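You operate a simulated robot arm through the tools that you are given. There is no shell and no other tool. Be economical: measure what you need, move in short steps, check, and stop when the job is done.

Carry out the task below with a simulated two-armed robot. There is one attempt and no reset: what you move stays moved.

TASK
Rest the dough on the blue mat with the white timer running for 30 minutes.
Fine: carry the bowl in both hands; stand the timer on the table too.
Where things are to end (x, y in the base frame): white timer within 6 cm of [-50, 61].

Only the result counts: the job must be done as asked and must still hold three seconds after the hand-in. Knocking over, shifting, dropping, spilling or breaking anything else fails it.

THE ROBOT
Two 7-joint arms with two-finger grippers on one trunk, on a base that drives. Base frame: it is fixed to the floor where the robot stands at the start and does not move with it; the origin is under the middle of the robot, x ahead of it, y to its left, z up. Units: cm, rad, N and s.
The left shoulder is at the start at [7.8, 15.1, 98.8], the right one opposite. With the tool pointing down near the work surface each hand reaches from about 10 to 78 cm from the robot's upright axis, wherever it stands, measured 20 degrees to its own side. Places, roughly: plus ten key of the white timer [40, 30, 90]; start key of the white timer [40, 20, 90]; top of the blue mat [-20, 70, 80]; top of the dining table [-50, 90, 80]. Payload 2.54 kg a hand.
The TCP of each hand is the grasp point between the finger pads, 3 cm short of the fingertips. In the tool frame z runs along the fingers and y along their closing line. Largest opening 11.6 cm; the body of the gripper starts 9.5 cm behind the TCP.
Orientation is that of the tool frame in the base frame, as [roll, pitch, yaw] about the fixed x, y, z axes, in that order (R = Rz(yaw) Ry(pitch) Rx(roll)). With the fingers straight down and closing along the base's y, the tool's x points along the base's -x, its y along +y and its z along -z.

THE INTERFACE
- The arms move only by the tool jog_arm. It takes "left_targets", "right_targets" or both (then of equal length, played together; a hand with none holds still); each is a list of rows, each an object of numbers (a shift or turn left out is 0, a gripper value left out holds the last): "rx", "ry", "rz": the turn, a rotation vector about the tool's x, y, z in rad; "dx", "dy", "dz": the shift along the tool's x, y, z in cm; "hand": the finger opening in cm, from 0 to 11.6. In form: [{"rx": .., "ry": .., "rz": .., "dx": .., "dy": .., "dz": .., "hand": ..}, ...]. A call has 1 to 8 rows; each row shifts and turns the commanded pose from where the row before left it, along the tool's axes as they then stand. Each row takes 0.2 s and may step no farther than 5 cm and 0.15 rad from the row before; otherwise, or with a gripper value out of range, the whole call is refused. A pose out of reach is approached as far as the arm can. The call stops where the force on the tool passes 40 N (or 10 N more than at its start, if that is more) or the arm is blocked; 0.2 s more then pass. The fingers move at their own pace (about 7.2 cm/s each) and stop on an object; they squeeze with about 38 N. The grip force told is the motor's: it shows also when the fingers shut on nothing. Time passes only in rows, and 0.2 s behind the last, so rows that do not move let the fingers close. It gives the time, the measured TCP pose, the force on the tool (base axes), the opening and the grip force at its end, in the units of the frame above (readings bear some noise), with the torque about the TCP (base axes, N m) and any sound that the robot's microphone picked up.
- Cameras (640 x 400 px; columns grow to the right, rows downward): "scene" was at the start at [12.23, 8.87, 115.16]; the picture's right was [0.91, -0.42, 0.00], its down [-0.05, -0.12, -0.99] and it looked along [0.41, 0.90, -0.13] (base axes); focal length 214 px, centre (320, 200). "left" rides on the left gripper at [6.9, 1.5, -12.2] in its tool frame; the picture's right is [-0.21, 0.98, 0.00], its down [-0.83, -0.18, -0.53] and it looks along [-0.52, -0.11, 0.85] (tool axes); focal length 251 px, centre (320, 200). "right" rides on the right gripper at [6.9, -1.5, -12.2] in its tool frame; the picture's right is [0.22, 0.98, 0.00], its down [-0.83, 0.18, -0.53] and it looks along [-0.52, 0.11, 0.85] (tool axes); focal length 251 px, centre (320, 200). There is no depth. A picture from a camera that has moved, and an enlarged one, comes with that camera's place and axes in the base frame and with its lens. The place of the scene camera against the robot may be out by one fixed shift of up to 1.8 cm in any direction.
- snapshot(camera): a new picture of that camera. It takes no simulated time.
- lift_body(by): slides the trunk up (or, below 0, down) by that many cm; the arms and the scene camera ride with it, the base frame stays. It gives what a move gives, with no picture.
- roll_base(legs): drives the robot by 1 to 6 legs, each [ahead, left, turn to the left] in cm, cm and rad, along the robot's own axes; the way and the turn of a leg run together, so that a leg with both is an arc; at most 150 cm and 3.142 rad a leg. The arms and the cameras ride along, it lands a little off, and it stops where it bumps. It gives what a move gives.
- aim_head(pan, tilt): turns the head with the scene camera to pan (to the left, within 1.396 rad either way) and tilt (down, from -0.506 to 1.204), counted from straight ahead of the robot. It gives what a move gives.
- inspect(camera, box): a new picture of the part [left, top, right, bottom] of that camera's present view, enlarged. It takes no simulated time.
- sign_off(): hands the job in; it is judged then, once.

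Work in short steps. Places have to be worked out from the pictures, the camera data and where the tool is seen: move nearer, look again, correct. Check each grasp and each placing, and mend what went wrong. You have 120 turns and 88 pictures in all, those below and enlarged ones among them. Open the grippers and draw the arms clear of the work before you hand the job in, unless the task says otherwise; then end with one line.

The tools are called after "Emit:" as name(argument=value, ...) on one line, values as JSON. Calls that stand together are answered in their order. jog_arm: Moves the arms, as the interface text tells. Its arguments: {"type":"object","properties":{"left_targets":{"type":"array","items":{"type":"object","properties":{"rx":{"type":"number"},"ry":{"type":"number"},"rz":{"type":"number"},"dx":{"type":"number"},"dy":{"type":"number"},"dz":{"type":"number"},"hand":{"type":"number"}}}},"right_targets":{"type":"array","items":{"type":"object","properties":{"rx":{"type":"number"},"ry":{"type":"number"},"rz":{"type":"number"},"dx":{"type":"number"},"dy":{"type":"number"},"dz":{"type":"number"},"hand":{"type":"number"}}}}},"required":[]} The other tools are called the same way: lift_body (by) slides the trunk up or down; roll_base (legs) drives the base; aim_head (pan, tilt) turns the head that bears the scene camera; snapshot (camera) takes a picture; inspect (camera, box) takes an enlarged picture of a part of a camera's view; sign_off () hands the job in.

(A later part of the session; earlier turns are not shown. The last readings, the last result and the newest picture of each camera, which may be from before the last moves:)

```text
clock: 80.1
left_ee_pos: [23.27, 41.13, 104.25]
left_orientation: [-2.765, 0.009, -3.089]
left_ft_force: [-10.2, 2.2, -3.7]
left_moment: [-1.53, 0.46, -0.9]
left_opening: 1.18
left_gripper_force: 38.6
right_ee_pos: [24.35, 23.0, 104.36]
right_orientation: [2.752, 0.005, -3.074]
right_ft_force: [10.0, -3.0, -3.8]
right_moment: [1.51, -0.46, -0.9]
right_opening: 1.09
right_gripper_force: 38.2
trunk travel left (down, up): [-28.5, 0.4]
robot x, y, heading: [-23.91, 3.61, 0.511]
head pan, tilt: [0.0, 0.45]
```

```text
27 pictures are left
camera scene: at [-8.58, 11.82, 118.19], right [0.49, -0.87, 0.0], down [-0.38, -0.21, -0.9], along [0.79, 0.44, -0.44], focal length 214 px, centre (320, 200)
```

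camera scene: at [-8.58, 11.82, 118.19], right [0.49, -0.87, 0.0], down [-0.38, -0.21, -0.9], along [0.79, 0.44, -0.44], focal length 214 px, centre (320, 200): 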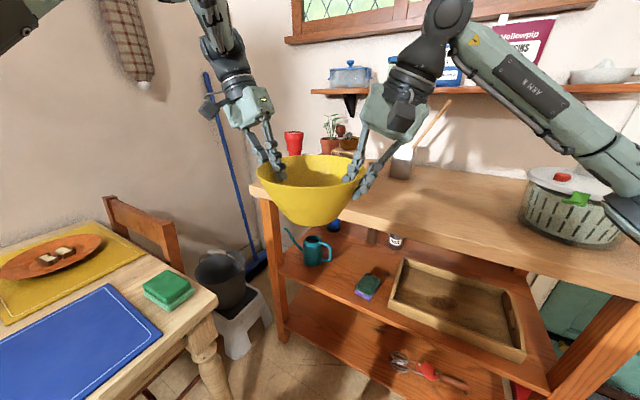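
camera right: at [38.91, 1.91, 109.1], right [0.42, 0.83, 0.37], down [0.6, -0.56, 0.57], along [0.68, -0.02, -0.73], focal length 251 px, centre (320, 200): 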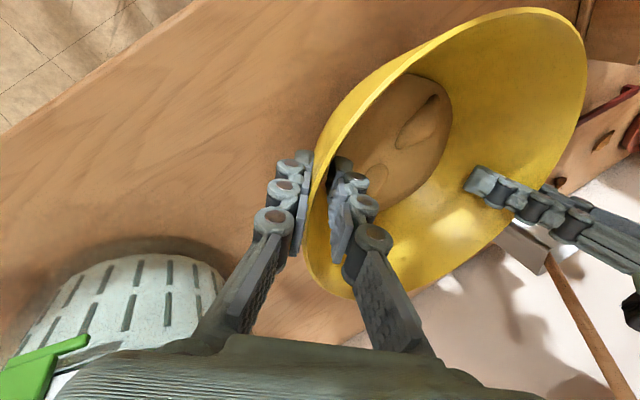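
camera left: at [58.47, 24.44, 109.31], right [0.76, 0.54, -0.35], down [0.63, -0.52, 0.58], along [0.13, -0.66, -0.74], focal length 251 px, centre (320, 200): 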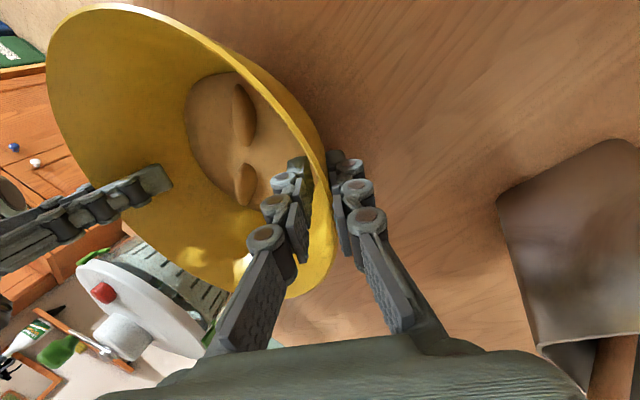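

The bowl is steady. The base reported a block at the end of the backing leg, so I'll move a bit away (+x) before finishing the turn, then look toward the chair and table.

Emit:
roll_base(legs=[[6.1, -3.4, 0], [0, 0, 1.06]])

Emit:
aim_head(pan=0.5, tilt=0.6)

Emit:
snapshot(camera="scene")

```text
clock: 83.9
left_ee_pos: [-26.53, 63.31, 104.34]
left_orientation: [-2.766, 0.007, -2.031]
left_ft_force: [-7.3, -6.9, -5.1]
left_moment: [-1.11, -1.05, -0.85]
left_opening: 1.16
left_gripper_force: 38.1
right_ee_pos: [-10.31, 55.41, 104.33]
right_orientation: [2.751, 0.007, -2.018]
right_ft_force: [7.5, 6.6, -2.6]
right_moment: [1.14, 1.14, -0.9]
right_opening: 1.1
right_gripper_force: 37.3
trunk travel left (down, up): [-28.5, 0.4]
robot x, y, heading: [-17.25, 3.71, 1.566]
head pan, tilt: [0.0, 0.45]
```

```text
clock: 84.8
left_ee_pos: [-26.56, 63.23, 104.17]
left_orientation: [-2.766, 0.007, -2.031]
left_ft_force: [-3.7, -2.5, -3.7]
left_moment: [-0.17, -1.75, -0.28]
left_opening: 1.16
left_gripper_force: 38.2
right_ee_pos: [-10.31, 55.32, 104.32]
right_orientation: [2.751, 0.007, -2.023]
right_ft_force: [4.1, 1.4, -3.3]
right_moment: [0.24, 1.74, -0.35]
right_opening: 1.09
right_gripper_force: 37.9
trunk travel left (down, up): [-28.5, 0.4]
robot x, y, heading: [-17.35, 3.11, 1.566]
head pan, tilt: [0.499, 0.6]
```

```text
26 pictures are left
camera scene: at [-19.75, 18.62, 116.83], right [0.88, 0.47, 0.0], down [0.27, -0.5, -0.82], along [-0.39, 0.73, -0.57], focal length 214 px, centre (320, 200)
```

scene: 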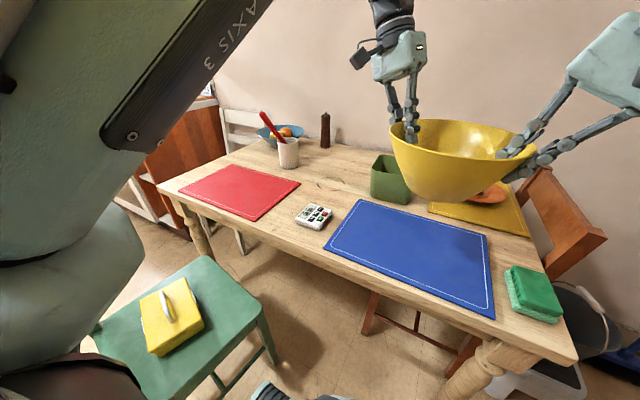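

The bowl is centred at about [−18.4, 59.3]; the mat centre is [−18.3, 66.8]. I'll drive 7 cm ahead and lower the trunk most of the way.

Emit:
roll_base(legs=[[7.2, 0, 0]])

Emit:
lift_body(by=-14)

Emit:
snapshot(camera="scene")

```text
clock: 85.8
left_ee_pos: [-26.6, 70.36, 104.3]
left_orientation: [-2.765, 0.004, -2.029]
left_ft_force: [-6.0, -2.7, -3.9]
left_moment: [-0.68, -1.47, -0.48]
left_opening: 1.14
left_gripper_force: 38.0
right_ee_pos: [-10.4, 62.53, 104.33]
right_orientation: [2.75, 0.006, -2.022]
right_ft_force: [5.8, 3.3, -3.6]
right_moment: [0.6, 1.46, -0.57]
right_opening: 1.07
right_gripper_force: 38.3
trunk travel left (down, up): [-28.5, 0.4]
robot x, y, heading: [-17.28, 10.53, 1.569]
head pan, tilt: [0.499, 0.6]
```

```text
clock: 87.5
left_ee_pos: [-26.62, 70.34, 90.33]
left_orientation: [-2.765, 0.006, -2.032]
left_ft_force: [-5.5, -3.2, -2.6]
left_moment: [-0.44, -1.49, -0.29]
left_opening: 1.2
left_gripper_force: 38.3
right_ee_pos: [-10.2, 62.58, 90.37]
right_orientation: [2.75, 0.009, -2.021]
right_ft_force: [4.9, 2.2, -3.0]
right_moment: [0.42, 1.49, -0.52]
right_opening: 1.09
right_gripper_force: 37.8
trunk travel left (down, up): [-14.5, 14.4]
robot x, y, heading: [-17.34, 10.68, 1.566]
head pan, tilt: [0.499, 0.6]
```

```text
25 pictures are left
camera scene: at [-19.72, 25.73, 102.84], right [0.88, 0.47, 0.0], down [0.27, -0.5, -0.82], along [-0.39, 0.73, -0.57], focal length 214 px, centre (320, 200)
```

scene: 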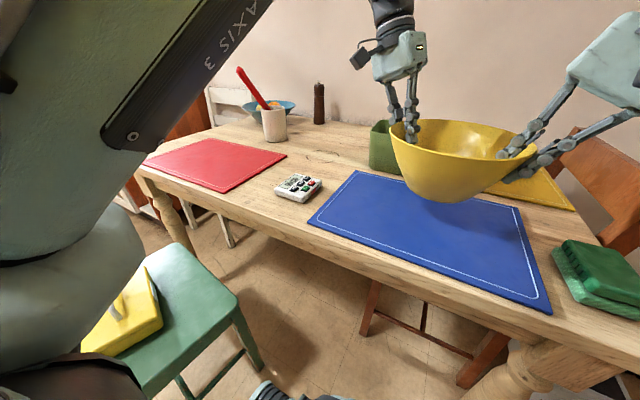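

Now over the mat. I'll lower another 4.5 cm, then creep to contact.

Emit:
lift_body(by=-4.5)

Emit:
lift_body(by=-0.8)

Emit:
snapshot(camera="scene")

```text
clock: 88.4
left_ee_pos: [-26.6, 70.29, 85.81]
left_orientation: [-2.765, 0.005, -2.032]
left_ft_force: [-5.5, -4.7, -3.9]
left_moment: [-0.64, -1.32, -0.43]
left_opening: 1.15
left_gripper_force: 38.2
right_ee_pos: [-10.25, 62.4, 85.87]
right_orientation: [2.751, 0.008, -2.02]
right_ft_force: [6.0, 4.4, -2.7]
right_moment: [0.68, 1.33, -0.67]
right_opening: 1.04
right_gripper_force: 38.1
trunk travel left (down, up): [-10.0, 18.9]
robot x, y, heading: [-17.03, 10.72, 1.561]
head pan, tilt: [0.499, 0.6]
```

```text
clock: 89.0
left_ee_pos: [-26.62, 70.36, 85.04]
left_orientation: [-2.763, 0.005, -2.031]
left_ft_force: [-5.8, -5.3, -2.7]
left_moment: [-0.82, -1.22, -0.5]
left_opening: 1.15
left_gripper_force: 38.3
right_ee_pos: [-10.29, 62.47, 85.18]
right_orientation: [2.751, 0.009, -2.021]
right_ft_force: [6.8, 5.7, -4.5]
right_moment: [0.82, 1.27, -0.72]
right_opening: 1.1
right_gripper_force: 38.0
trunk travel left (down, up): [-9.2, 19.7]
robot x, y, heading: [-17.22, 10.75, 1.561]
head pan, tilt: [0.499, 0.6]
```

```text
24 pictures are left
camera scene: at [-19.72, 25.73, 97.53], right [0.88, 0.47, 0.0], down [0.27, -0.5, -0.82], along [-0.39, 0.73, -0.57], focal length 214 px, centre (320, 200)
```

scene: 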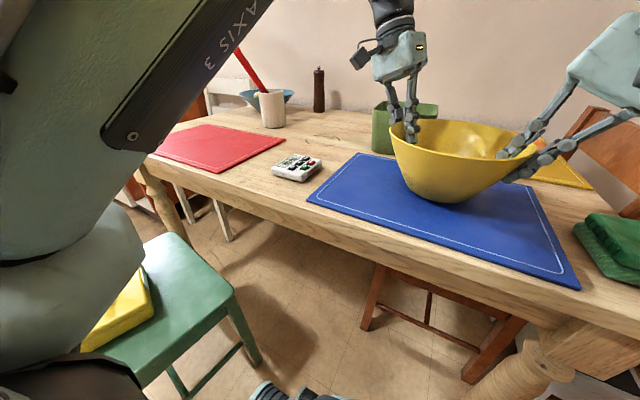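

Bowl is just above the mat; creeping down in half-centimetre steps until the load is taken.

Emit:
lift_body(by=-0.5)

Emit:
lift_body(by=-0.4)

```text
clock: 89.5
left_ee_pos: [-26.56, 70.3, 84.4]
left_orientation: [-2.763, 0.005, -2.031]
left_ft_force: [-5.8, -5.2, -3.2]
left_moment: [-0.97, -1.22, -0.61]
left_opening: 1.15
left_gripper_force: 38.5
right_ee_pos: [-10.24, 62.42, 84.55]
right_orientation: [2.753, 0.009, -2.022]
right_ft_force: [5.4, 5.9, -4.1]
right_moment: [0.94, 1.2, -0.79]
right_opening: 1.06
right_gripper_force: 37.6
trunk travel left (down, up): [-8.7, 20.2]
robot x, y, heading: [-16.86, 10.64, 1.568]
head pan, tilt: [0.499, 0.6]
```

```text
clock: 90.0
left_ee_pos: [-26.55, 70.31, 84.05]
left_orientation: [-2.766, 0.007, -2.03]
left_ft_force: [-6.5, -6.4, 1.1]
left_moment: [-0.89, -1.19, -0.59]
left_opening: 1.13
left_gripper_force: 38.2
right_ee_pos: [-10.18, 62.51, 84.09]
right_orientation: [2.749, 0.008, -2.022]
right_ft_force: [7.8, 7.0, -1.0]
right_moment: [1.25, 1.09, -1.0]
right_opening: 1.1
right_gripper_force: 37.1
trunk travel left (down, up): [-8.3, 20.6]
robot x, y, heading: [-17.31, 10.34, 1.57]
head pan, tilt: [0.499, 0.6]
```

Load has transferred to the mat. A last 0.2 cm, then open both hands and withdraw along the tool axes.

Emit:
lift_body(by=-0.2)

Emit:
jog_arm(left_targets=[{"hand": 3}, {"hand": 6}, {"hand": 8}, {"hand": 8}], right_targets=[{"hand": 3}, {"hand": 6}, {"hand": 8}, {"hand": 8}])

Emit:
snapshot(camera="scene")

Emit:
snapshot(camera="right")

```text
clock: 90.5
left_ee_pos: [-26.52, 70.27, 84.13]
left_orientation: [-2.767, 0.01, -2.033]
left_ft_force: [-5.1, -4.9, 13.7]
left_moment: [-0.58, -1.27, -0.45]
left_opening: 1.13
left_gripper_force: 37.7
right_ee_pos: [-10.24, 62.39, 84.24]
right_orientation: [2.747, 0.013, -2.023]
right_ft_force: [7.7, 7.8, 2.9]
right_moment: [1.48, 0.96, -1.19]
right_opening: 1.1
right_gripper_force: 38.4
trunk travel left (down, up): [-8.1, 20.8]
robot x, y, heading: [-17.26, 10.59, 1.563]
head pan, tilt: [0.499, 0.6]
```

```text
clock: 91.5
left_ee_pos: [-26.52, 70.32, 83.87]
left_orientation: [-2.764, 0.005, -2.031]
left_ft_force: [1.1, 0.0, 0.4]
left_moment: [0.0, -0.03, -0.05]
left_opening: 8.01
left_gripper_force: 0.0
right_ee_pos: [-10.24, 62.54, 84.07]
right_orientation: [2.751, 0.007, -2.021]
right_ft_force: [0.0, -1.2, -0.7]
right_moment: [-0.02, 0.04, -0.02]
right_opening: 8.01
right_gripper_force: 0.0
trunk travel left (down, up): [-8.1, 20.8]
robot x, y, heading: [-17.46, 10.65, 1.566]
head pan, tilt: [0.499, 0.6]
```

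```text
23 pictures are left
camera scene: at [-19.71, 25.7, 96.44], right [0.88, 0.47, 0.0], down [0.27, -0.5, -0.83], along [-0.39, 0.73, -0.56], focal length 214 px, centre (320, 200)
```

scene: 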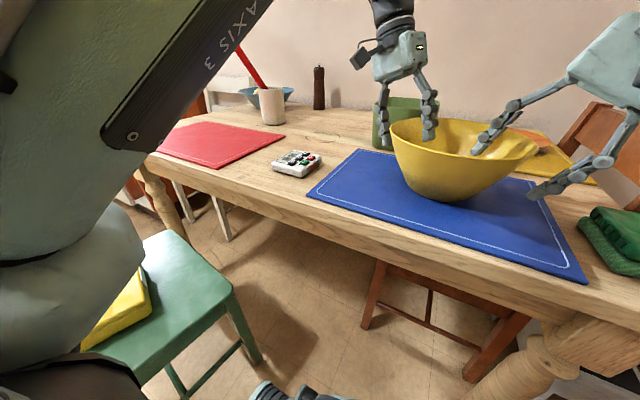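

```text
22 pictures are left
camera right: at [-7.88, 53.58, 94.58], right [-0.91, 0.2, 0.37], down [0.39, 0.72, 0.57], along [-0.16, 0.66, -0.73], focal length 251 px, centre (320, 200)
```

right: 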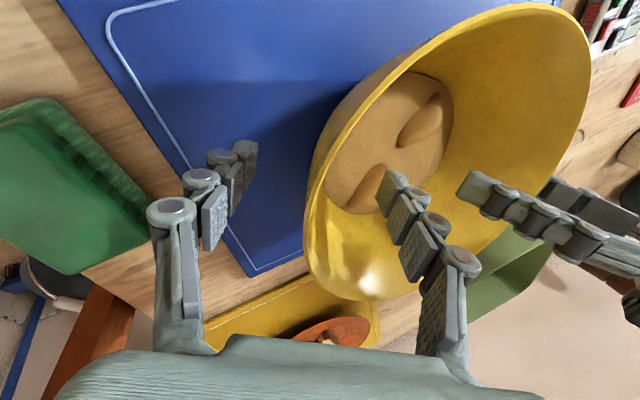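

The bowl rests on the mat, released. I'll withdraw both hands along their axes and then raise the trunk.

Emit:
jog_arm(left_targets=[{"dz": -3}, {"dz": -3}, {"dz": -3}, {"dz": -3}], right_targets=[{"dz": -3}, {"dz": -3}, {"dz": -3}, {"dz": -3}])

Emit:
lift_body(by=10)

Emit:
snapshot(camera="scene")

```text
clock: 92.5
left_ee_pos: [-30.65, 72.1, 95.14]
left_orientation: [-2.765, 0.007, -2.029]
left_ft_force: [0.9, 0.3, 0.6]
left_moment: [0.03, 0.01, -0.01]
left_opening: 8.02
left_gripper_force: 0.0
right_ee_pos: [-6.23, 60.49, 95.44]
right_orientation: [2.751, 0.008, -2.019]
right_ft_force: [0.2, -0.7, 0.3]
right_moment: [-0.04, 0.01, -0.01]
right_opening: 8.03
right_gripper_force: 0.1
trunk travel left (down, up): [-8.1, 20.8]
robot x, y, heading: [-17.31, 10.71, 1.564]
head pan, tilt: [0.499, 0.6]
```

```text
clock: 93.9
left_ee_pos: [-30.65, 72.18, 105.22]
left_orientation: [-2.765, 0.008, -2.031]
left_ft_force: [0.6, 0.4, 0.7]
left_moment: [-0.02, -0.02, 0.01]
left_opening: 8.01
left_gripper_force: 0.1
right_ee_pos: [-6.23, 60.49, 105.23]
right_orientation: [2.752, 0.01, -2.02]
right_ft_force: [0.1, 0.1, -0.2]
right_moment: [-0.02, 0.02, 0.03]
right_opening: 8.0
right_gripper_force: 0.1
trunk travel left (down, up): [-18.1, 10.8]
robot x, y, heading: [-17.35, 10.47, 1.57]
head pan, tilt: [0.499, 0.6]
```

```text
21 pictures are left
camera scene: at [-19.71, 25.72, 106.43], right [0.88, 0.47, 0.0], down [0.27, -0.5, -0.82], along [-0.39, 0.73, -0.57], focal length 214 px, centre (320, 200)
```

scene: 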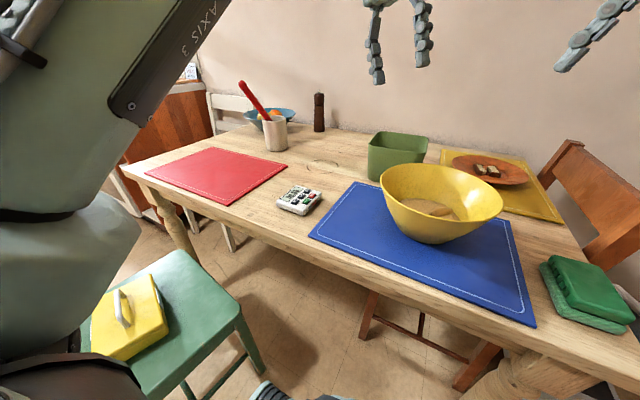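

The dough bowl rests well on the mat. Next I'll go back to the earlier stance at [−8, 6] for the key presses, with the same head view as before so that I can also check that the chair hasn't moved.

Emit:
roll_base(legs=[[-4.5, -9.2, 0]])

Emit:
lift_body(by=4.4)

Emit:
aim_head(pan=0.3, tilt=0.7)

Emit:
snapshot(camera="scene")

```text
clock: 95.4
left_ee_pos: [-21.57, 67.64, 105.17]
left_orientation: [-2.764, 0.007, -2.029]
left_ft_force: [0.1, 0.1, 0.7]
left_moment: [-0.02, 0.01, 0.0]
left_opening: 8.01
left_gripper_force: 0.1
right_ee_pos: [2.76, 56.1, 105.23]
right_orientation: [2.75, 0.009, -2.02]
right_ft_force: [-0.1, 0.3, 0.6]
right_moment: [0.0, 0.02, -0.02]
right_opening: 8.02
right_gripper_force: 0.0
trunk travel left (down, up): [-18.1, 10.8]
robot x, y, heading: [-7.68, 5.9, 1.566]
head pan, tilt: [0.499, 0.6]
```

```text
clock: 96.3
left_ee_pos: [-21.51, 67.7, 109.46]
left_orientation: [-2.765, 0.006, -2.029]
left_ft_force: [0.3, 0.2, -0.1]
left_moment: [-0.02, -0.04, -0.02]
left_opening: 7.99
left_gripper_force: 0.1
right_ee_pos: [2.78, 55.92, 109.59]
right_orientation: [2.751, 0.007, -2.02]
right_ft_force: [-0.4, 0.5, 0.1]
right_moment: [-0.01, 0.02, 0.0]
right_opening: 7.98
right_gripper_force: 0.0
trunk travel left (down, up): [-22.5, 6.4]
robot x, y, heading: [-8.08, 5.84, 1.57]
head pan, tilt: [0.499, 0.6]
```

```text
clock: 97.0
left_ee_pos: [-21.54, 67.58, 109.57]
left_orientation: [-2.764, 0.008, -2.028]
left_ft_force: [0.4, -0.6, -1.2]
left_moment: [-0.06, 0.0, 0.01]
left_opening: 7.99
left_gripper_force: 0.0
right_ee_pos: [2.83, 55.87, 109.61]
right_orientation: [2.75, 0.009, -2.019]
right_ft_force: [-0.6, 0.5, 0.5]
right_moment: [0.0, -0.01, 0.0]
right_opening: 7.99
right_gripper_force: 0.1
trunk travel left (down, up): [-22.5, 6.4]
robot x, y, heading: [-8.06, 5.96, 1.571]
head pan, tilt: [0.3, 0.7]
```

```text
20 pictures are left
camera scene: at [-8.88, 21.52, 109.98], right [0.96, 0.29, 0.0], down [0.19, -0.62, -0.77], along [-0.22, 0.73, -0.64], focal length 214 px, centre (320, 200)
```

scene: 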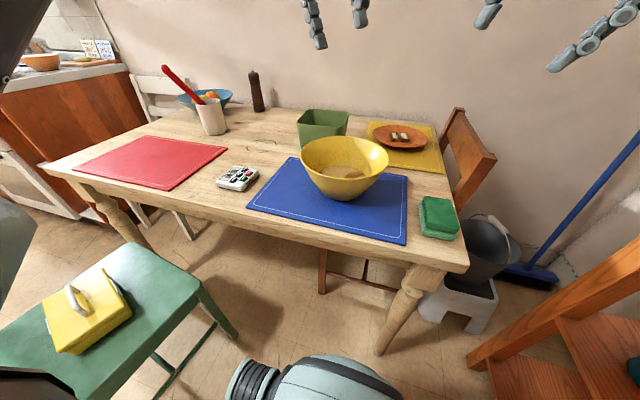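

The bowl stands nicely on the mat. Comparing with the earlier view, the green chair seems slightly turned – I'll check that from the wrist camera after the timer. Now I straighten the left hand and close its fingers for pressing.

Emit:
jog_arm(left_targets=[{"rx": -0.125, "hand": 4}, {"rx": -0.125, "hand": 0}, {"rx": -0.125}, {"rz": -0.1, "dy": 4.3, "dx": 0.5}, {"rz": -0.1, "dy": 4.3, "dx": 0.5}, {"rz": -0.1, "dy": 4.3, "dx": 0.5}, {"rz": -0.1, "dy": 4.3, "dx": 0.5}, {"rz": -0.06, "dy": 4.3, "dx": 0.5}])

Emit:
snapshot(camera="left")

```text
clock: 98.8
left_ee_pos: [-43.04, 70.56, 109.6]
left_orientation: [-3.137, 0.004, -1.567]
left_ft_force: [0.7, 0.0, -0.5]
left_moment: [0.03, -0.02, -0.01]
left_opening: 0.02
left_gripper_force: 28.7
right_ee_pos: [2.72, 56.14, 109.69]
right_orientation: [2.752, 0.008, -2.017]
right_ft_force: [0.4, -0.3, 0.1]
right_moment: [0.0, -0.03, 0.0]
right_opening: 8.01
right_gripper_force: 0.1
trunk travel left (down, up): [-22.5, 6.4]
robot x, y, heading: [-7.88, 6.12, 1.566]
head pan, tilt: [0.3, 0.7]
```

```text
19 pictures are left
camera left: at [-44.62, 63.43, 121.77], right [-0.98, 0.21, 0.0], down [0.18, 0.82, 0.54], along [0.12, 0.53, -0.84], focal length 251 px, centre (320, 200)
```

left: 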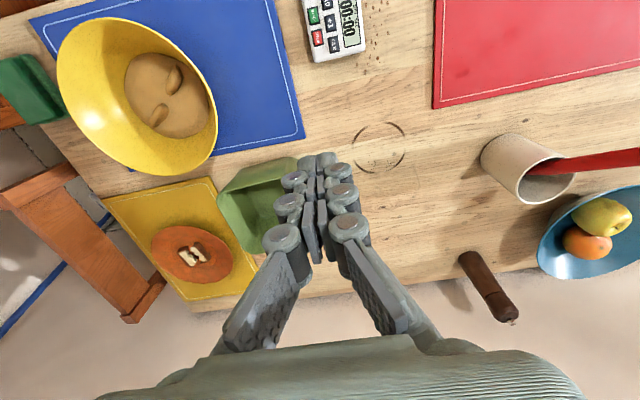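

Moving the closed fingers above the timer's +10 key and partly down for a close look.

Emit:
jog_arm(left_targets=[{"dx": 3.9, "dy": 1}, {"dx": 3.9, "dy": 1}, {"dx": 3.8, "dy": 1}, {"dz": 4.5}, {"dz": 4.5}, {"dz": 4.5}, {"dz": 4.5}, {"dz": 3}])

Emit:
snapshot(camera="left")

```text
clock: 100.6
left_ee_pos: [-45.7, 59.37, 88.18]
left_orientation: [-3.139, 0.005, -1.57]
left_ft_force: [0.3, -0.2, -0.5]
left_moment: [0.04, 0.01, -0.03]
left_opening: 0.0
left_gripper_force: 28.8
right_ee_pos: [2.93, 55.96, 109.61]
right_orientation: [2.752, 0.009, -2.019]
right_ft_force: [0.8, 0.2, 0.1]
right_moment: [0.0, 0.05, 0.04]
right_opening: 7.99
right_gripper_force: 0.2
trunk travel left (down, up): [-22.5, 6.4]
robot x, y, heading: [-8.15, 6.22, 1.565]
head pan, tilt: [0.3, 0.7]
```

```text
18 pictures are left
camera left: at [-47.39, 52.12, 100.31], right [-0.98, 0.21, 0.0], down [0.18, 0.82, 0.54], along [0.12, 0.53, -0.84], focal length 251 px, centre (320, 200)
```

left: 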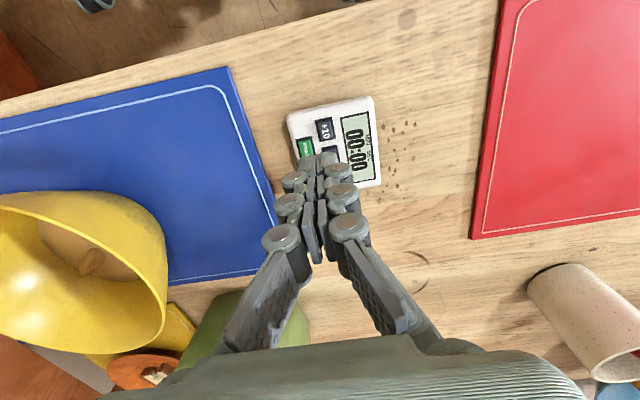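

Key +10 measures [−46.2, 59.0], START [−43.9, 60.6]. I'll align the tip, come down to just above the key and then press slowly.

Emit:
jog_arm(left_targets=[{"dx": 0.4, "dy": 0.5, "dz": 3}, {"dz": 2.7}, {}])

Emit:
inspect(camera="left", box=[220, 60, 420, 220])

```text
clock: 101.4
left_ee_pos: [-46.14, 59.09, 82.48]
left_orientation: [-3.137, 0.004, -1.569]
left_ft_force: [-0.2, -0.3, -0.2]
left_moment: [0.0, 0.01, -0.03]
left_opening: 0.0
left_gripper_force: 28.7
right_ee_pos: [2.76, 55.94, 109.58]
right_orientation: [2.75, 0.009, -2.02]
right_ft_force: [0.2, 0.1, 0.1]
right_moment: [0.0, 0.01, 0.0]
right_opening: 8.0
right_gripper_force: 0.2
trunk travel left (down, up): [-22.5, 6.4]
robot x, y, heading: [-8.03, 6.31, 1.566]
head pan, tilt: [0.3, 0.7]
```

```text
2.50 times, centred on (320, 140) of left
camera zoom: at [-47.81, 51.84, 94.67], right [-0.98, 0.21, 0.0], down [0.18, 0.82, 0.54], along [0.12, 0.53, -0.84], focal length 629 px, centre (320, 350)
```

zoom: 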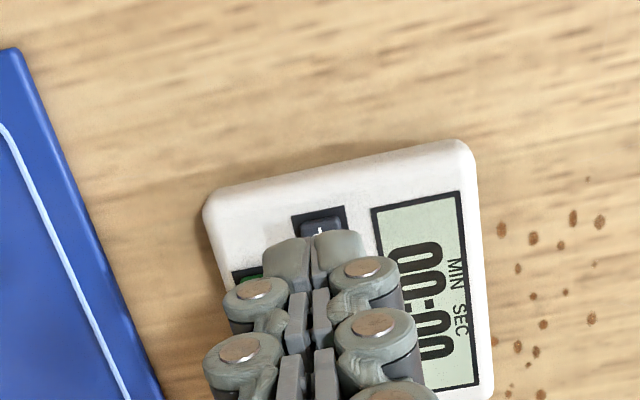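

The tip will land on the middle of +10. Pressing down slowly.

Emit:
jog_arm(left_targets=[{"dz": 0.8}, {"dz": 0.5}, {"dz": 0.3}, {"dz": 0.2}, {"dz": 0.2}])

```text
clock: 102.6
left_ee_pos: [-46.18, 58.84, 80.77]
left_orientation: [-3.136, 0.005, -1.57]
left_ft_force: [-0.5, -0.2, 1.0]
left_moment: [-0.03, 0.0, 0.0]
left_opening: 0.0
left_gripper_force: 27.9
right_ee_pos: [2.86, 56.11, 109.66]
right_orientation: [2.75, 0.01, -2.019]
right_ft_force: [-1.2, 0.3, 0.2]
right_moment: [0.03, 0.01, 0.01]
right_opening: 8.0
right_gripper_force: 0.0
trunk travel left (down, up): [-22.5, 6.4]
robot x, y, heading: [-7.81, 6.35, 1.568]
head pan, tilt: [0.3, 0.7]
```

No contact yet at 80.8; a little further.

Emit:
jog_arm(left_targets=[{"dz": 0.2}, {"dz": 0.2}, {"dz": 0.2}])

```text
clock: 103.4
left_ee_pos: [-46.3, 58.78, 80.03]
left_orientation: [-3.135, 0.006, -1.568]
left_ft_force: [-0.6, -1.1, 1.1]
left_moment: [-0.05, 0.01, 0.0]
left_opening: 0.58
left_gripper_force: 28.2
right_ee_pos: [2.86, 56.09, 109.69]
right_orientation: [2.75, 0.01, -2.02]
right_ft_force: [-0.7, 0.0, -0.3]
right_moment: [-0.01, 0.01, 0.02]
right_opening: 8.01
right_gripper_force: 0.1
trunk travel left (down, up): [-22.5, 6.4]
robot x, y, heading: [-8.22, 6.19, 1.561]
head pan, tilt: [0.3, 0.7]
heard: click
```

A click. I'll lift off and look at the display.

Emit:
jog_arm(left_targets=[{"dz": -1}, {"dz": -1}])

Emit:
inspect(camera="left", box=[220, 60, 420, 220])

```text
clock: 104.0
left_ee_pos: [-45.95, 58.89, 82.05]
left_orientation: [-3.136, 0.005, -1.57]
left_ft_force: [0.3, 0.2, 0.1]
left_moment: [-0.03, -0.01, -0.02]
left_opening: 0.0
left_gripper_force: 28.2
right_ee_pos: [2.71, 56.06, 109.69]
right_orientation: [2.75, 0.008, -2.02]
right_ft_force: [0.8, -0.4, 0.3]
right_moment: [-0.02, -0.02, 0.0]
right_opening: 8.0
right_gripper_force: 0.1
trunk travel left (down, up): [-22.5, 6.4]
robot x, y, heading: [-7.9, 6.63, 1.566]
head pan, tilt: [0.3, 0.7]
```

```text
2.50 times, centred on (320, 140) of left
camera zoom: at [-47.74, 51.74, 94.24], right [-0.98, 0.21, 0.0], down [0.18, 0.82, 0.54], along [0.12, 0.53, -0.84], focal length 629 px, centre (320, 350)
```

zoom: 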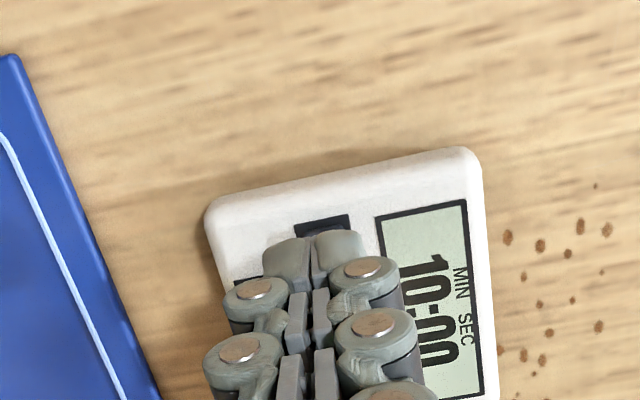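

The display shows 10:00. Second press with the same stroke.

Emit:
jog_arm(left_targets=[{"dz": 1}, {"dz": 0.5}, {"dz": 0.3}, {"dz": 0.2}, {"dz": -1}, {"dz": -1}, {}])

Emit:
inspect(camera="left", box=[220, 60, 420, 220])

```text
clock: 105.6
left_ee_pos: [-46.06, 58.73, 81.98]
left_orientation: [-3.136, 0.006, -1.569]
left_ft_force: [-0.5, -0.4, -0.3]
left_moment: [-0.01, 0.0, 0.0]
left_opening: 0.01
left_gripper_force: 28.7
right_ee_pos: [2.86, 56.02, 109.66]
right_orientation: [2.751, 0.01, -2.019]
right_ft_force: [0.8, 0.4, 0.4]
right_moment: [-0.04, -0.01, 0.0]
right_opening: 8.02
right_gripper_force: 0.0
trunk travel left (down, up): [-22.5, 6.4]
robot x, y, heading: [-8.1, 5.93, 1.569]
head pan, tilt: [0.3, 0.7]
```

```text
2.50 times, centred on (320, 140) of left
camera zoom: at [-47.74, 51.65, 94.18], right [-0.98, 0.21, 0.0], down [0.18, 0.82, 0.54], along [0.12, 0.53, -0.84], focal length 629 px, centre (320, 350)
```

zoom: 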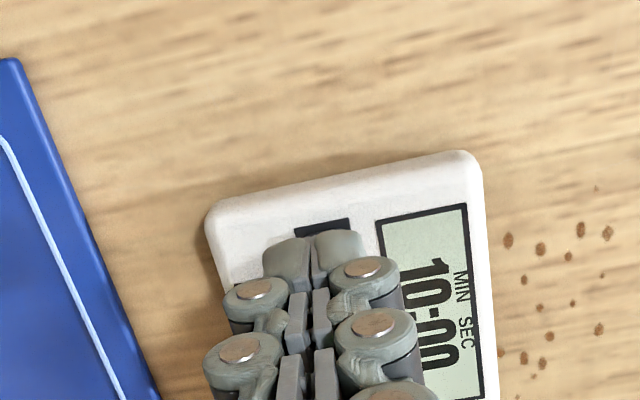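

That stroke was too brief for a click. I'll press a little deeper with a dwell.

Emit:
jog_arm(left_targets=[{"dz": 1, "dx": -0.15}, {"dz": 0.6}, {"dz": 0.3}, {"dz": 0.2}, {}])

Emit:
jog_arm(left_targets=[{"dz": -1}, {"dz": -1.1}, {}])

Emit:
inspect(camera="left", box=[220, 60, 420, 220])

```text
clock: 106.8
left_ee_pos: [-46.16, 58.91, 79.94]
left_orientation: [-3.136, 0.004, -1.57]
left_ft_force: [0.3, -1.7, 5.5]
left_moment: [-0.08, -0.04, 0.04]
left_opening: 0.57
left_gripper_force: 28.6
right_ee_pos: [2.9, 56.06, 109.55]
right_orientation: [2.75, 0.008, -2.02]
right_ft_force: [-0.5, 0.1, 0.3]
right_moment: [-0.01, 0.02, 0.0]
right_opening: 8.01
right_gripper_force: 0.1
trunk travel left (down, up): [-22.5, 6.4]
robot x, y, heading: [-7.95, 6.23, 1.567]
head pan, tilt: [0.3, 0.7]
heard: click
```

```text
clock: 107.6
left_ee_pos: [-46.23, 58.81, 82.07]
left_orientation: [-3.136, 0.006, -1.57]
left_ft_force: [0.7, -0.1, 0.0]
left_moment: [0.02, 0.01, 0.01]
left_opening: 0.0
left_gripper_force: 29.0
right_ee_pos: [2.83, 56.06, 109.61]
right_orientation: [2.75, 0.009, -2.021]
right_ft_force: [0.1, -0.1, 0.2]
right_moment: [0.03, 0.04, -0.01]
right_opening: 7.99
right_gripper_force: 0.0
trunk travel left (down, up): [-22.5, 6.4]
robot x, y, heading: [-8.14, 6.0, 1.566]
head pan, tilt: [0.3, 0.7]
```

```text
2.50 times, centred on (320, 140) of left
camera zoom: at [-47.85, 51.74, 94.26], right [-0.98, 0.21, 0.0], down [0.18, 0.82, 0.54], along [0.12, 0.53, -0.84], focal length 629 px, centre (320, 350)
```

zoom: 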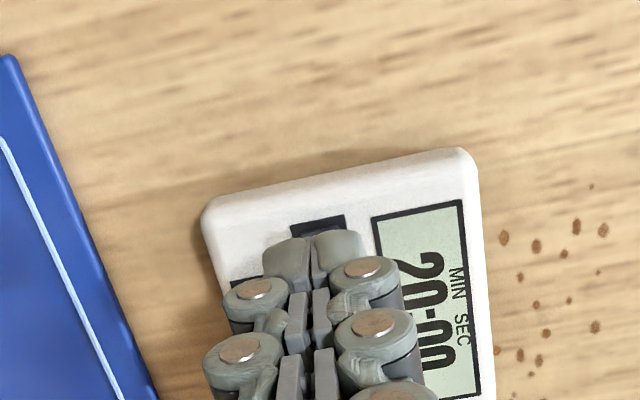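

20:00 now. Third press with the same stroke.

Emit:
jog_arm(left_targets=[{"dz": 1}, {"dz": 0.6}, {"dz": 0.3}, {"dz": 0.2}, {}])

Emit:
jog_arm(left_targets=[{"dz": -1}, {"dz": -1.1}, {"dz": -3}, {}])

Emit:
inspect(camera="left", box=[220, 60, 420, 220])

```text
clock: 108.8
left_ee_pos: [-46.11, 58.91, 79.97]
left_orientation: [-3.138, 0.004, -1.569]
left_ft_force: [-0.5, -1.0, 3.7]
left_moment: [-0.04, 0.03, 0.01]
left_opening: 0.6
left_gripper_force: 29.2
right_ee_pos: [2.92, 55.93, 109.7]
right_orientation: [2.75, 0.009, -2.019]
right_ft_force: [-0.5, 0.8, 0.0]
right_moment: [0.0, 0.02, -0.01]
right_opening: 8.0
right_gripper_force: 0.0
trunk travel left (down, up): [-22.5, 6.4]
robot x, y, heading: [-8.03, 6.19, 1.562]
head pan, tilt: [0.3, 0.7]
heard: click
```

```text
clock: 109.8
left_ee_pos: [-46.1, 59.06, 85.13]
left_orientation: [-3.135, 0.005, -1.571]
left_ft_force: [-0.2, 0.3, -0.2]
left_moment: [-0.01, -0.04, 0.03]
left_opening: 0.01
left_gripper_force: 28.4
right_ee_pos: [2.74, 55.91, 109.67]
right_orientation: [2.75, 0.01, -2.02]
right_ft_force: [0.4, -0.3, -0.6]
right_moment: [-0.02, 0.0, 0.01]
right_opening: 8.01
right_gripper_force: 0.0
trunk travel left (down, up): [-22.5, 6.4]
robot x, y, heading: [-8.11, 6.24, 1.575]
head pan, tilt: [0.3, 0.7]
```

```text
2.50 times, centred on (320, 140) of left
camera zoom: at [-47.86, 51.9, 97.29], right [-0.98, 0.21, 0.0], down [0.18, 0.82, 0.54], along [0.12, 0.53, -0.84], focal length 629 px, centre (320, 350)
```

zoom: 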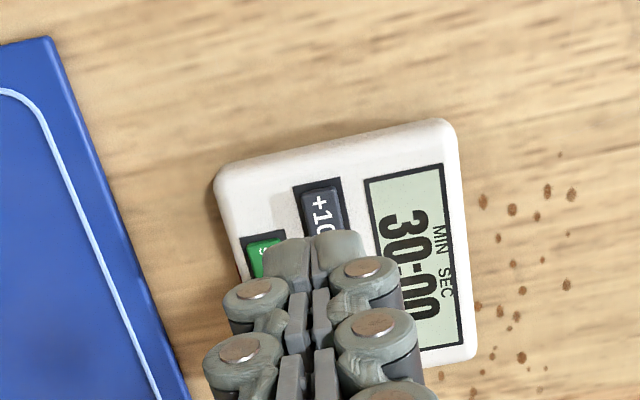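

The display shows 30:00. START lies at about [−43.9, 60.35]; I'll shift there, biased slightly away from the neighbouring keys, and look.

Emit:
jog_arm(left_targets=[{"dx": -1.4, "dy": -2.3}, {"dz": 2}, {}])

Emit:
inspect(camera="left", box=[220, 60, 420, 220])

```text
clock: 110.6
left_ee_pos: [-44.27, 60.66, 83.07]
left_orientation: [-3.138, 0.006, -1.569]
left_ft_force: [-0.3, 0.1, 0.4]
left_moment: [-0.01, -0.02, -0.02]
left_opening: 0.0
left_gripper_force: 28.8
left hand out of reach, approached as far as the arm can: row 1
right_ee_pos: [2.8, 55.98, 109.6]
right_orientation: [2.75, 0.01, -2.018]
right_ft_force: [-0.3, 0.6, -0.4]
right_moment: [-0.03, 0.0, 0.01]
right_opening: 8.02
right_gripper_force: 0.2
trunk travel left (down, up): [-22.5, 6.4]
robot x, y, heading: [-8.09, 6.06, 1.568]
head pan, tilt: [0.3, 0.7]
```

```text
2.50 times, centred on (320, 140) of left
camera zoom: at [-46.03, 53.49, 95.22], right [-0.98, 0.21, 0.0], down [0.18, 0.82, 0.54], along [0.12, 0.53, -0.84], focal length 629 px, centre (320, 350)
```

zoom: 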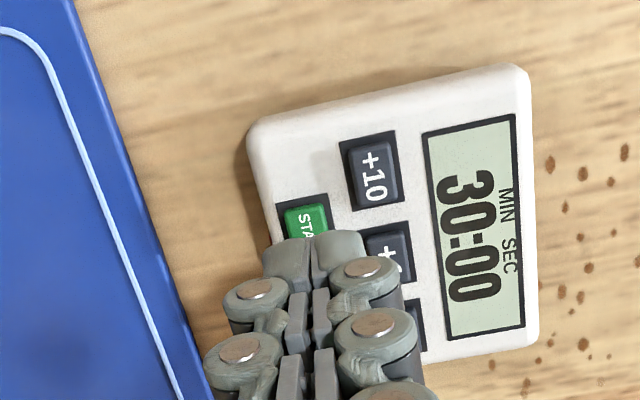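

The tip will land on START, about 1.6 cm from the +1 key edge. Pressing.

Emit:
jog_arm(left_targets=[{"dz": 1.2}, {"dz": 0.9}, {"dz": 0.5}, {"dz": 0.3}, {"dz": 0.2}, {}])

```text
clock: 112.0
left_ee_pos: [-44.51, 60.62, 80.0]
left_orientation: [-3.135, 0.004, -1.571]
left_ft_force: [-1.0, -0.7, 3.1]
left_moment: [-0.06, 0.03, -0.01]
left_opening: 0.64
left_gripper_force: 28.4
right_ee_pos: [2.78, 55.91, 109.72]
right_orientation: [2.75, 0.009, -2.02]
right_ft_force: [0.1, 0.2, 0.8]
right_moment: [0.0, 0.02, -0.03]
right_opening: 8.0
right_gripper_force: 0.1
trunk travel left (down, up): [-22.5, 6.4]
robot x, y, heading: [-8.0, 5.92, 1.565]
head pan, tilt: [0.3, 0.7]
heard: click
```

A click. Lifting away and checking the display, and getting a look back towards the chair.

Emit:
jog_arm(left_targets=[{"dz": -2}, {"dz": -4}, {"dz": -4}, {"dz": -4}, {"dz": -4}, {"dy": 3}])

Emit:
snapshot(camera="left")

Emit:
inspect(camera="scene", box=[0, 200, 260, 400])

```text
clock: 113.4
left_ee_pos: [-47.91, 60.63, 98.11]
left_orientation: [-3.137, 0.004, -1.568]
left_ft_force: [-0.5, 0.3, -0.6]
left_moment: [0.0, -0.01, 0.0]
left_opening: 0.01
left_gripper_force: 28.5
left hand out of reach, approached as far as the arm can: row 3
right_ee_pos: [2.75, 55.94, 109.63]
right_orientation: [2.75, 0.009, -2.018]
right_ft_force: [0.3, 0.6, -0.3]
right_moment: [0.0, 0.0, 0.01]
right_opening: 8.0
right_gripper_force: 0.1
trunk travel left (down, up): [-22.5, 6.4]
robot x, y, heading: [-7.73, 6.24, 1.564]
head pan, tilt: [0.3, 0.7]
```

```text
11 pictures are left
camera left: at [-49.63, 53.51, 110.22], right [-0.98, 0.21, 0.0], down [0.18, 0.82, 0.54], along [0.12, 0.53, -0.84], focal length 251 px, centre (320, 200)
```

left: 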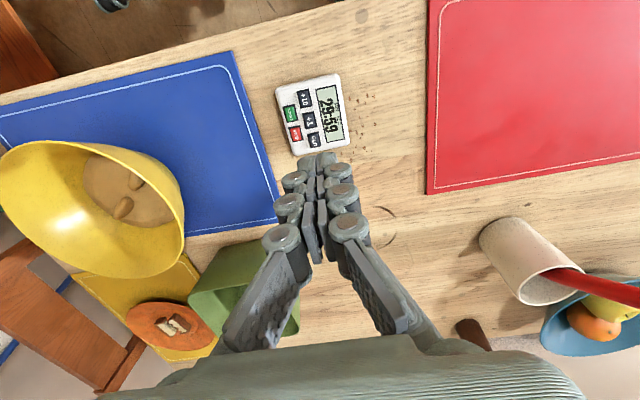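

```text
2.00 times, centred on (130, 300) of scene
camera zoom: at [-8.93, 21.54, 109.97], right [0.96, 0.29, 0.0], down [0.19, -0.62, -0.76], along [-0.22, 0.73, -0.64], focal length 429 px, centre (700, 0)
```

zoom: 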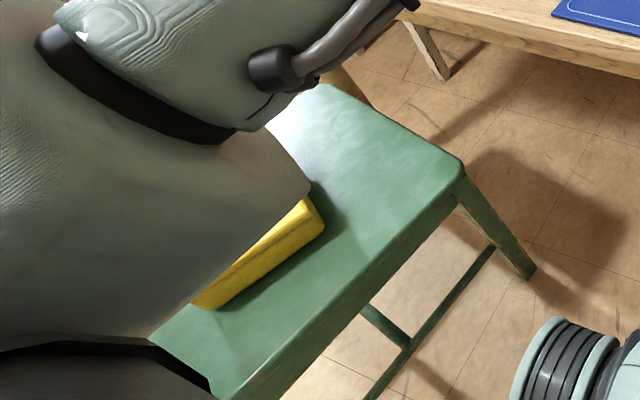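

The timer is running (29:59) and stands at ≈[−46.6, 61.3]; the bowl is in place. But the green stool's table-side leg now sits about [−55.6, 42.7] instead of [−58, 49.5] earlier: my base must have brushed it. I'll back off and look at the stool from the front to see whether it can be gently nudged back.

Emit:
jog_arm(left_targets=[{"dz": -4}, {"dz": -3}])

Emit:
roll_base(legs=[[-36, 0, 0], [0, 0, 0.75]])

Emit:
aim_head(pan=0.1, tilt=0.75)

Emit:
snapshot(camera="scene")

```text
clock: 114.0
left_ee_pos: [-47.84, 60.69, 105.01]
left_orientation: [-3.138, 0.005, -1.568]
left_ft_force: [-0.2, 0.6, 0.3]
left_moment: [-0.01, 0.04, 0.02]
left_opening: 0.01
left_gripper_force: 28.7
right_ee_pos: [2.8, 55.98, 109.71]
right_orientation: [2.752, 0.009, -2.02]
right_ft_force: [-0.4, 0.1, -0.5]
right_moment: [0.01, 0.02, -0.01]
right_opening: 8.03
right_gripper_force: 0.1
trunk travel left (down, up): [-22.5, 6.4]
robot x, y, heading: [-8.14, 6.84, 1.567]
head pan, tilt: [0.3, 0.7]
```

```text
clock: 118.4
left_ee_pos: [-74.56, -17.25, 104.89]
left_orientation: [-3.137, 0.006, -0.8]
left_ft_force: [-0.7, -0.7, -0.6]
left_moment: [0.01, -0.01, -0.02]
left_opening: 0.0
left_gripper_force: 28.8
right_ee_pos: [-34.92, 14.49, 109.55]
right_orientation: [2.749, 0.008, -1.252]
right_ft_force: [0.2, -0.4, 0.8]
right_moment: [0.0, 0.02, 0.0]
right_opening: 8.0
right_gripper_force: 0.1
trunk travel left (down, up): [-22.5, 6.4]
robot x, y, heading: [-8.37, -28.84, 2.333]
head pan, tilt: [0.3, 0.7]
```

```text
clock: 119.1
left_ee_pos: [-74.64, -17.24, 105.01]
left_orientation: [-3.136, 0.004, -0.802]
left_ft_force: [-0.5, 0.4, -0.3]
left_moment: [0.05, 0.0, -0.01]
left_opening: 0.01
left_gripper_force: 29.1
right_ee_pos: [-34.99, 14.46, 109.62]
right_orientation: [2.751, 0.01, -1.252]
right_ft_force: [0.7, -1.2, -0.2]
right_moment: [0.02, 0.01, 0.03]
right_opening: 7.98
right_gripper_force: 0.1
trunk travel left (down, up): [-22.5, 6.4]
robot x, y, heading: [-8.01, -29.18, 2.337]
head pan, tilt: [0.099, 0.75]
```

```text
9 pictures are left
camera scene: at [-17.52, -18.17, 109.55], right [0.65, 0.76, 0.0], down [0.52, -0.44, -0.73], along [-0.56, 0.48, -0.68], focal length 214 px, centre (320, 200)
```

scene: 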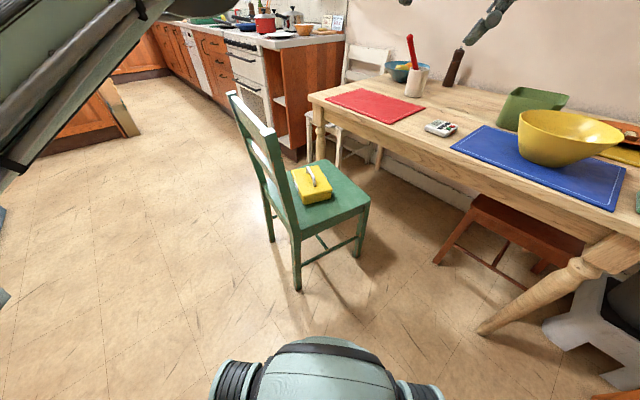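

It is a chair: feet at about [−62.9, 5.9], [−57.1, 44.7], [−99.6, 11.8] – turned by about −9°, its right side pulled ~5 cm toward −y. A gentle +y push on the back-right leg should set it back. I'll square up, then move behind that leg with clearance.

Emit:
roll_base(legs=[[0, 0, -0.767], [-14, 0, 0]])

Emit:
roll_base(legs=[[0, 26, 0]])

Emit:
aim_head(pan=0.45, tilt=0.8)

Emit:
snapshot(camera="scene")

```text
clock: 122.5
left_ee_pos: [-47.64, 12.01, 104.93]
left_orientation: [-3.136, 0.007, -1.578]
left_ft_force: [-0.1, 0.7, -0.5]
left_moment: [0.02, 0.02, -0.03]
left_opening: 0.0
left_gripper_force: 28.6
right_ee_pos: [3.03, 6.9, 109.63]
right_orientation: [2.75, 0.008, -2.029]
right_ft_force: [0.1, -0.3, -1.2]
right_moment: [0.01, -0.04, 0.01]
right_opening: 8.0
right_gripper_force: 0.1
trunk travel left (down, up): [-22.5, 6.4]
robot x, y, heading: [-8.19, -42.87, 1.556]
head pan, tilt: [0.099, 0.75]
```

```text
clock: 125.6
left_ee_pos: [-73.76, 12.52, 104.88]
left_orientation: [-3.135, 0.006, -1.579]
left_ft_force: [-0.8, -0.9, 0.0]
left_moment: [-0.01, -0.01, 0.01]
left_opening: 0.01
left_gripper_force: 28.8
right_ee_pos: [-23.07, 7.2, 109.69]
right_orientation: [2.752, 0.008, -2.03]
right_ft_force: [-0.2, 0.8, -0.2]
right_moment: [0.02, 0.0, 0.0]
right_opening: 8.02
right_gripper_force: 0.1
trunk travel left (down, up): [-22.5, 6.4]
robot x, y, heading: [-34.53, -42.52, 1.555]
head pan, tilt: [0.099, 0.75]
```

```text
clock: 126.5
left_ee_pos: [-73.61, 12.49, 104.88]
left_orientation: [-3.136, 0.005, -1.579]
left_ft_force: [0.2, -0.8, 0.6]
left_moment: [-0.01, 0.02, -0.02]
left_opening: 0.0
left_gripper_force: 28.7
right_ee_pos: [-23.09, 7.14, 109.73]
right_orientation: [2.751, 0.009, -2.029]
right_ft_force: [0.4, 0.0, -0.3]
right_moment: [0.0, 0.0, 0.03]
right_opening: 8.0
right_gripper_force: 0.1
trunk travel left (down, up): [-22.5, 6.4]
robot x, y, heading: [-34.9, -42.26, 1.561]
head pan, tilt: [0.45, 0.799]
```

```text
8 pictures are left
camera scene: at [-36.15, -27.88, 109.15], right [0.91, 0.42, 0.0], down [0.3, -0.65, -0.7], along [-0.29, 0.63, -0.72], focal length 214 px, centre (320, 200)
```

scene: 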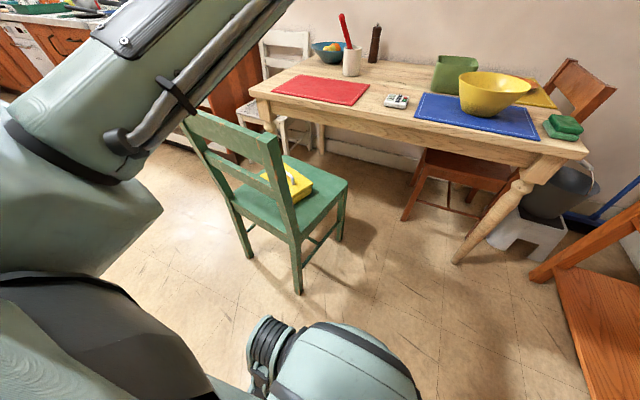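

The view is clear: back-right foot ≈[−63.5, 5], front-right ≈[−56.5, 43]. The base front is ~34 cm ahead of its centre. I'll move to x≈−62 and approach to about 2–3 cm from the leg.

Emit:
roll_base(legs=[[0, 27, 0.01], [10.5, 0, 0]])

Emit:
aim_head(pan=0.0, tilt=0.8)

Emit:
snapshot(camera="scene")

```text
clock: 130.4
left_ee_pos: [-101.59, 22.72, 104.79]
left_orientation: [-3.136, 0.004, -1.565]
left_ft_force: [-0.4, 0.3, 0.5]
left_moment: [-0.04, -0.01, 0.01]
left_opening: 0.0
left_gripper_force: 28.4
right_ee_pos: [-50.74, 18.22, 109.61]
right_orientation: [2.75, 0.006, -2.015]
right_ft_force: [0.8, -0.4, 0.4]
right_moment: [-0.04, 0.01, 0.03]
right_opening: 8.02
right_gripper_force: 0.0
trunk travel left (down, up): [-22.5, 6.4]
robot x, y, heading: [-61.18, -31.63, 1.572]
head pan, tilt: [0.45, 0.799]
```

```text
clock: 131.3
left_ee_pos: [-101.47, 22.7, 104.99]
left_orientation: [-3.137, 0.005, -1.566]
left_ft_force: [0.0, 0.1, 0.3]
left_moment: [-0.01, -0.02, 0.01]
left_opening: 0.0
left_gripper_force: 28.6
right_ee_pos: [-50.92, 18.2, 109.57]
right_orientation: [2.751, 0.008, -2.017]
right_ft_force: [0.1, 0.0, 0.0]
right_moment: [0.01, 0.03, 0.02]
right_opening: 8.01
right_gripper_force: 0.0
trunk travel left (down, up): [-22.5, 6.4]
robot x, y, heading: [-61.26, -31.65, 1.57]
head pan, tilt: [0.0, 0.799]
```

```text
7 pictures are left
camera scene: at [-59.9, -16.4, 109.15], right [1.0, 0.0, 0.0], down [0.0, -0.72, -0.7], along [0.0, 0.7, -0.72], focal length 214 px, centre (320, 200)
```

scene: 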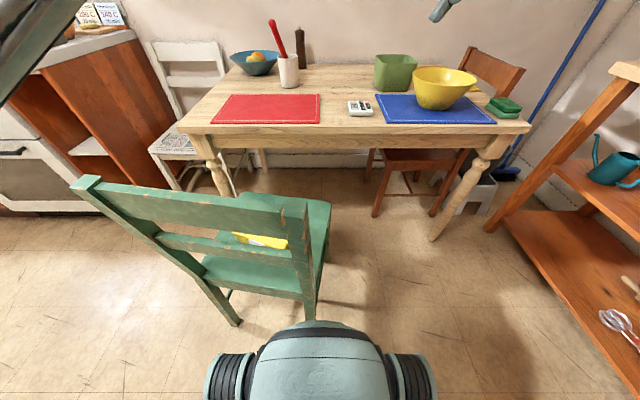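

Lined up right behind the leg with a small gap. I'll advance 4 cm and look.

Emit:
roll_base(legs=[[4, 0, 0]])

Emit:
snapshot(camera="scene")

```text
clock: 132.3
left_ee_pos: [-101.46, 26.49, 104.87]
left_orientation: [-3.137, 0.003, -1.565]
left_ft_force: [0.0, -0.7, -0.2]
left_moment: [-0.01, -0.03, 0.02]
left_opening: 0.0
left_gripper_force: 28.8
right_ee_pos: [-50.73, 21.82, 109.63]
right_orientation: [2.751, 0.007, -2.016]
right_ft_force: [0.1, -0.4, -0.2]
right_moment: [0.03, -0.01, -0.01]
right_opening: 8.03
right_gripper_force: 0.0
trunk travel left (down, up): [-22.5, 6.4]
robot x, y, heading: [-61.31, -28.06, 1.572]
head pan, tilt: [0.0, 0.799]
stopped in leg 1: the robot was blocked; the commanded pose is now the measured one
```

```text
6 pictures are left
camera scene: at [-59.88, -12.66, 109.15], right [1.0, 0.0, 0.0], down [0.0, -0.72, -0.7], along [0.0, 0.7, -0.72], focal length 214 px, centre (320, 200)
```

scene: 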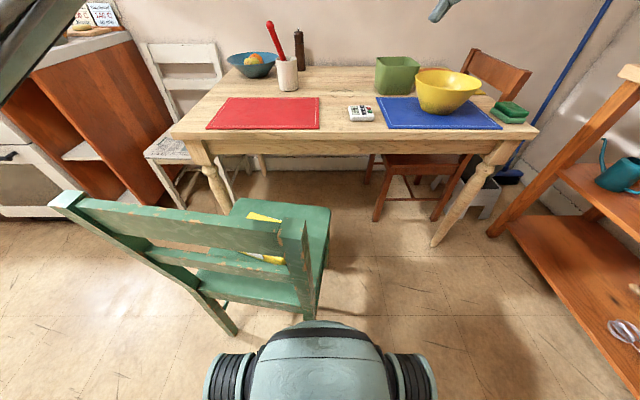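

Contact (blocked at y≈−28). I'll try to push gently further by 3 cm.

Emit:
roll_base(legs=[[3, 0, 0]])

```text
clock: 133.2
left_ee_pos: [-101.49, 29.5, 104.71]
left_orientation: [-3.138, 0.003, -1.566]
left_ft_force: [-0.5, 1.1, 0.2]
left_moment: [-0.01, 0.01, 0.01]
left_opening: 0.01
left_gripper_force: 28.5
right_ee_pos: [-50.69, 24.94, 109.48]
right_orientation: [2.751, 0.007, -2.018]
right_ft_force: [0.8, -0.3, 0.0]
right_moment: [-0.05, 0.03, 0.02]
right_opening: 8.02
right_gripper_force: 0.1
trunk travel left (down, up): [-22.5, 6.4]
robot x, y, heading: [-61.62, -24.89, 1.572]
head pan, tilt: [0.0, 0.799]
```

It advanced 3 cm without a block. Checking the chair.

Emit:
snapshot(camera="scene")

```text
5 pictures are left
camera scene: at [-59.88, -9.62, 109.13], right [1.0, 0.0, 0.0], down [0.0, -0.72, -0.7], along [0.0, 0.7, -0.72], focal length 214 px, centre (320, 200)
```

scene: 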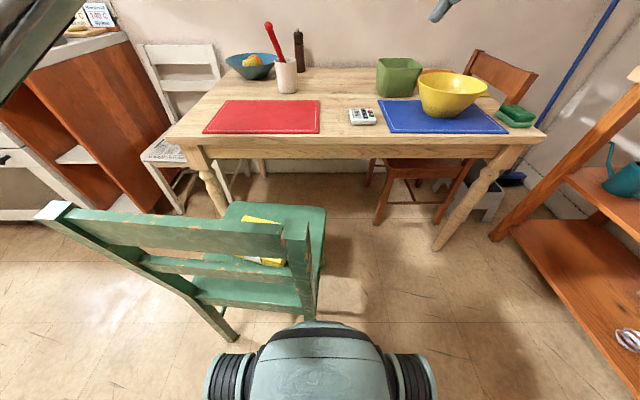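

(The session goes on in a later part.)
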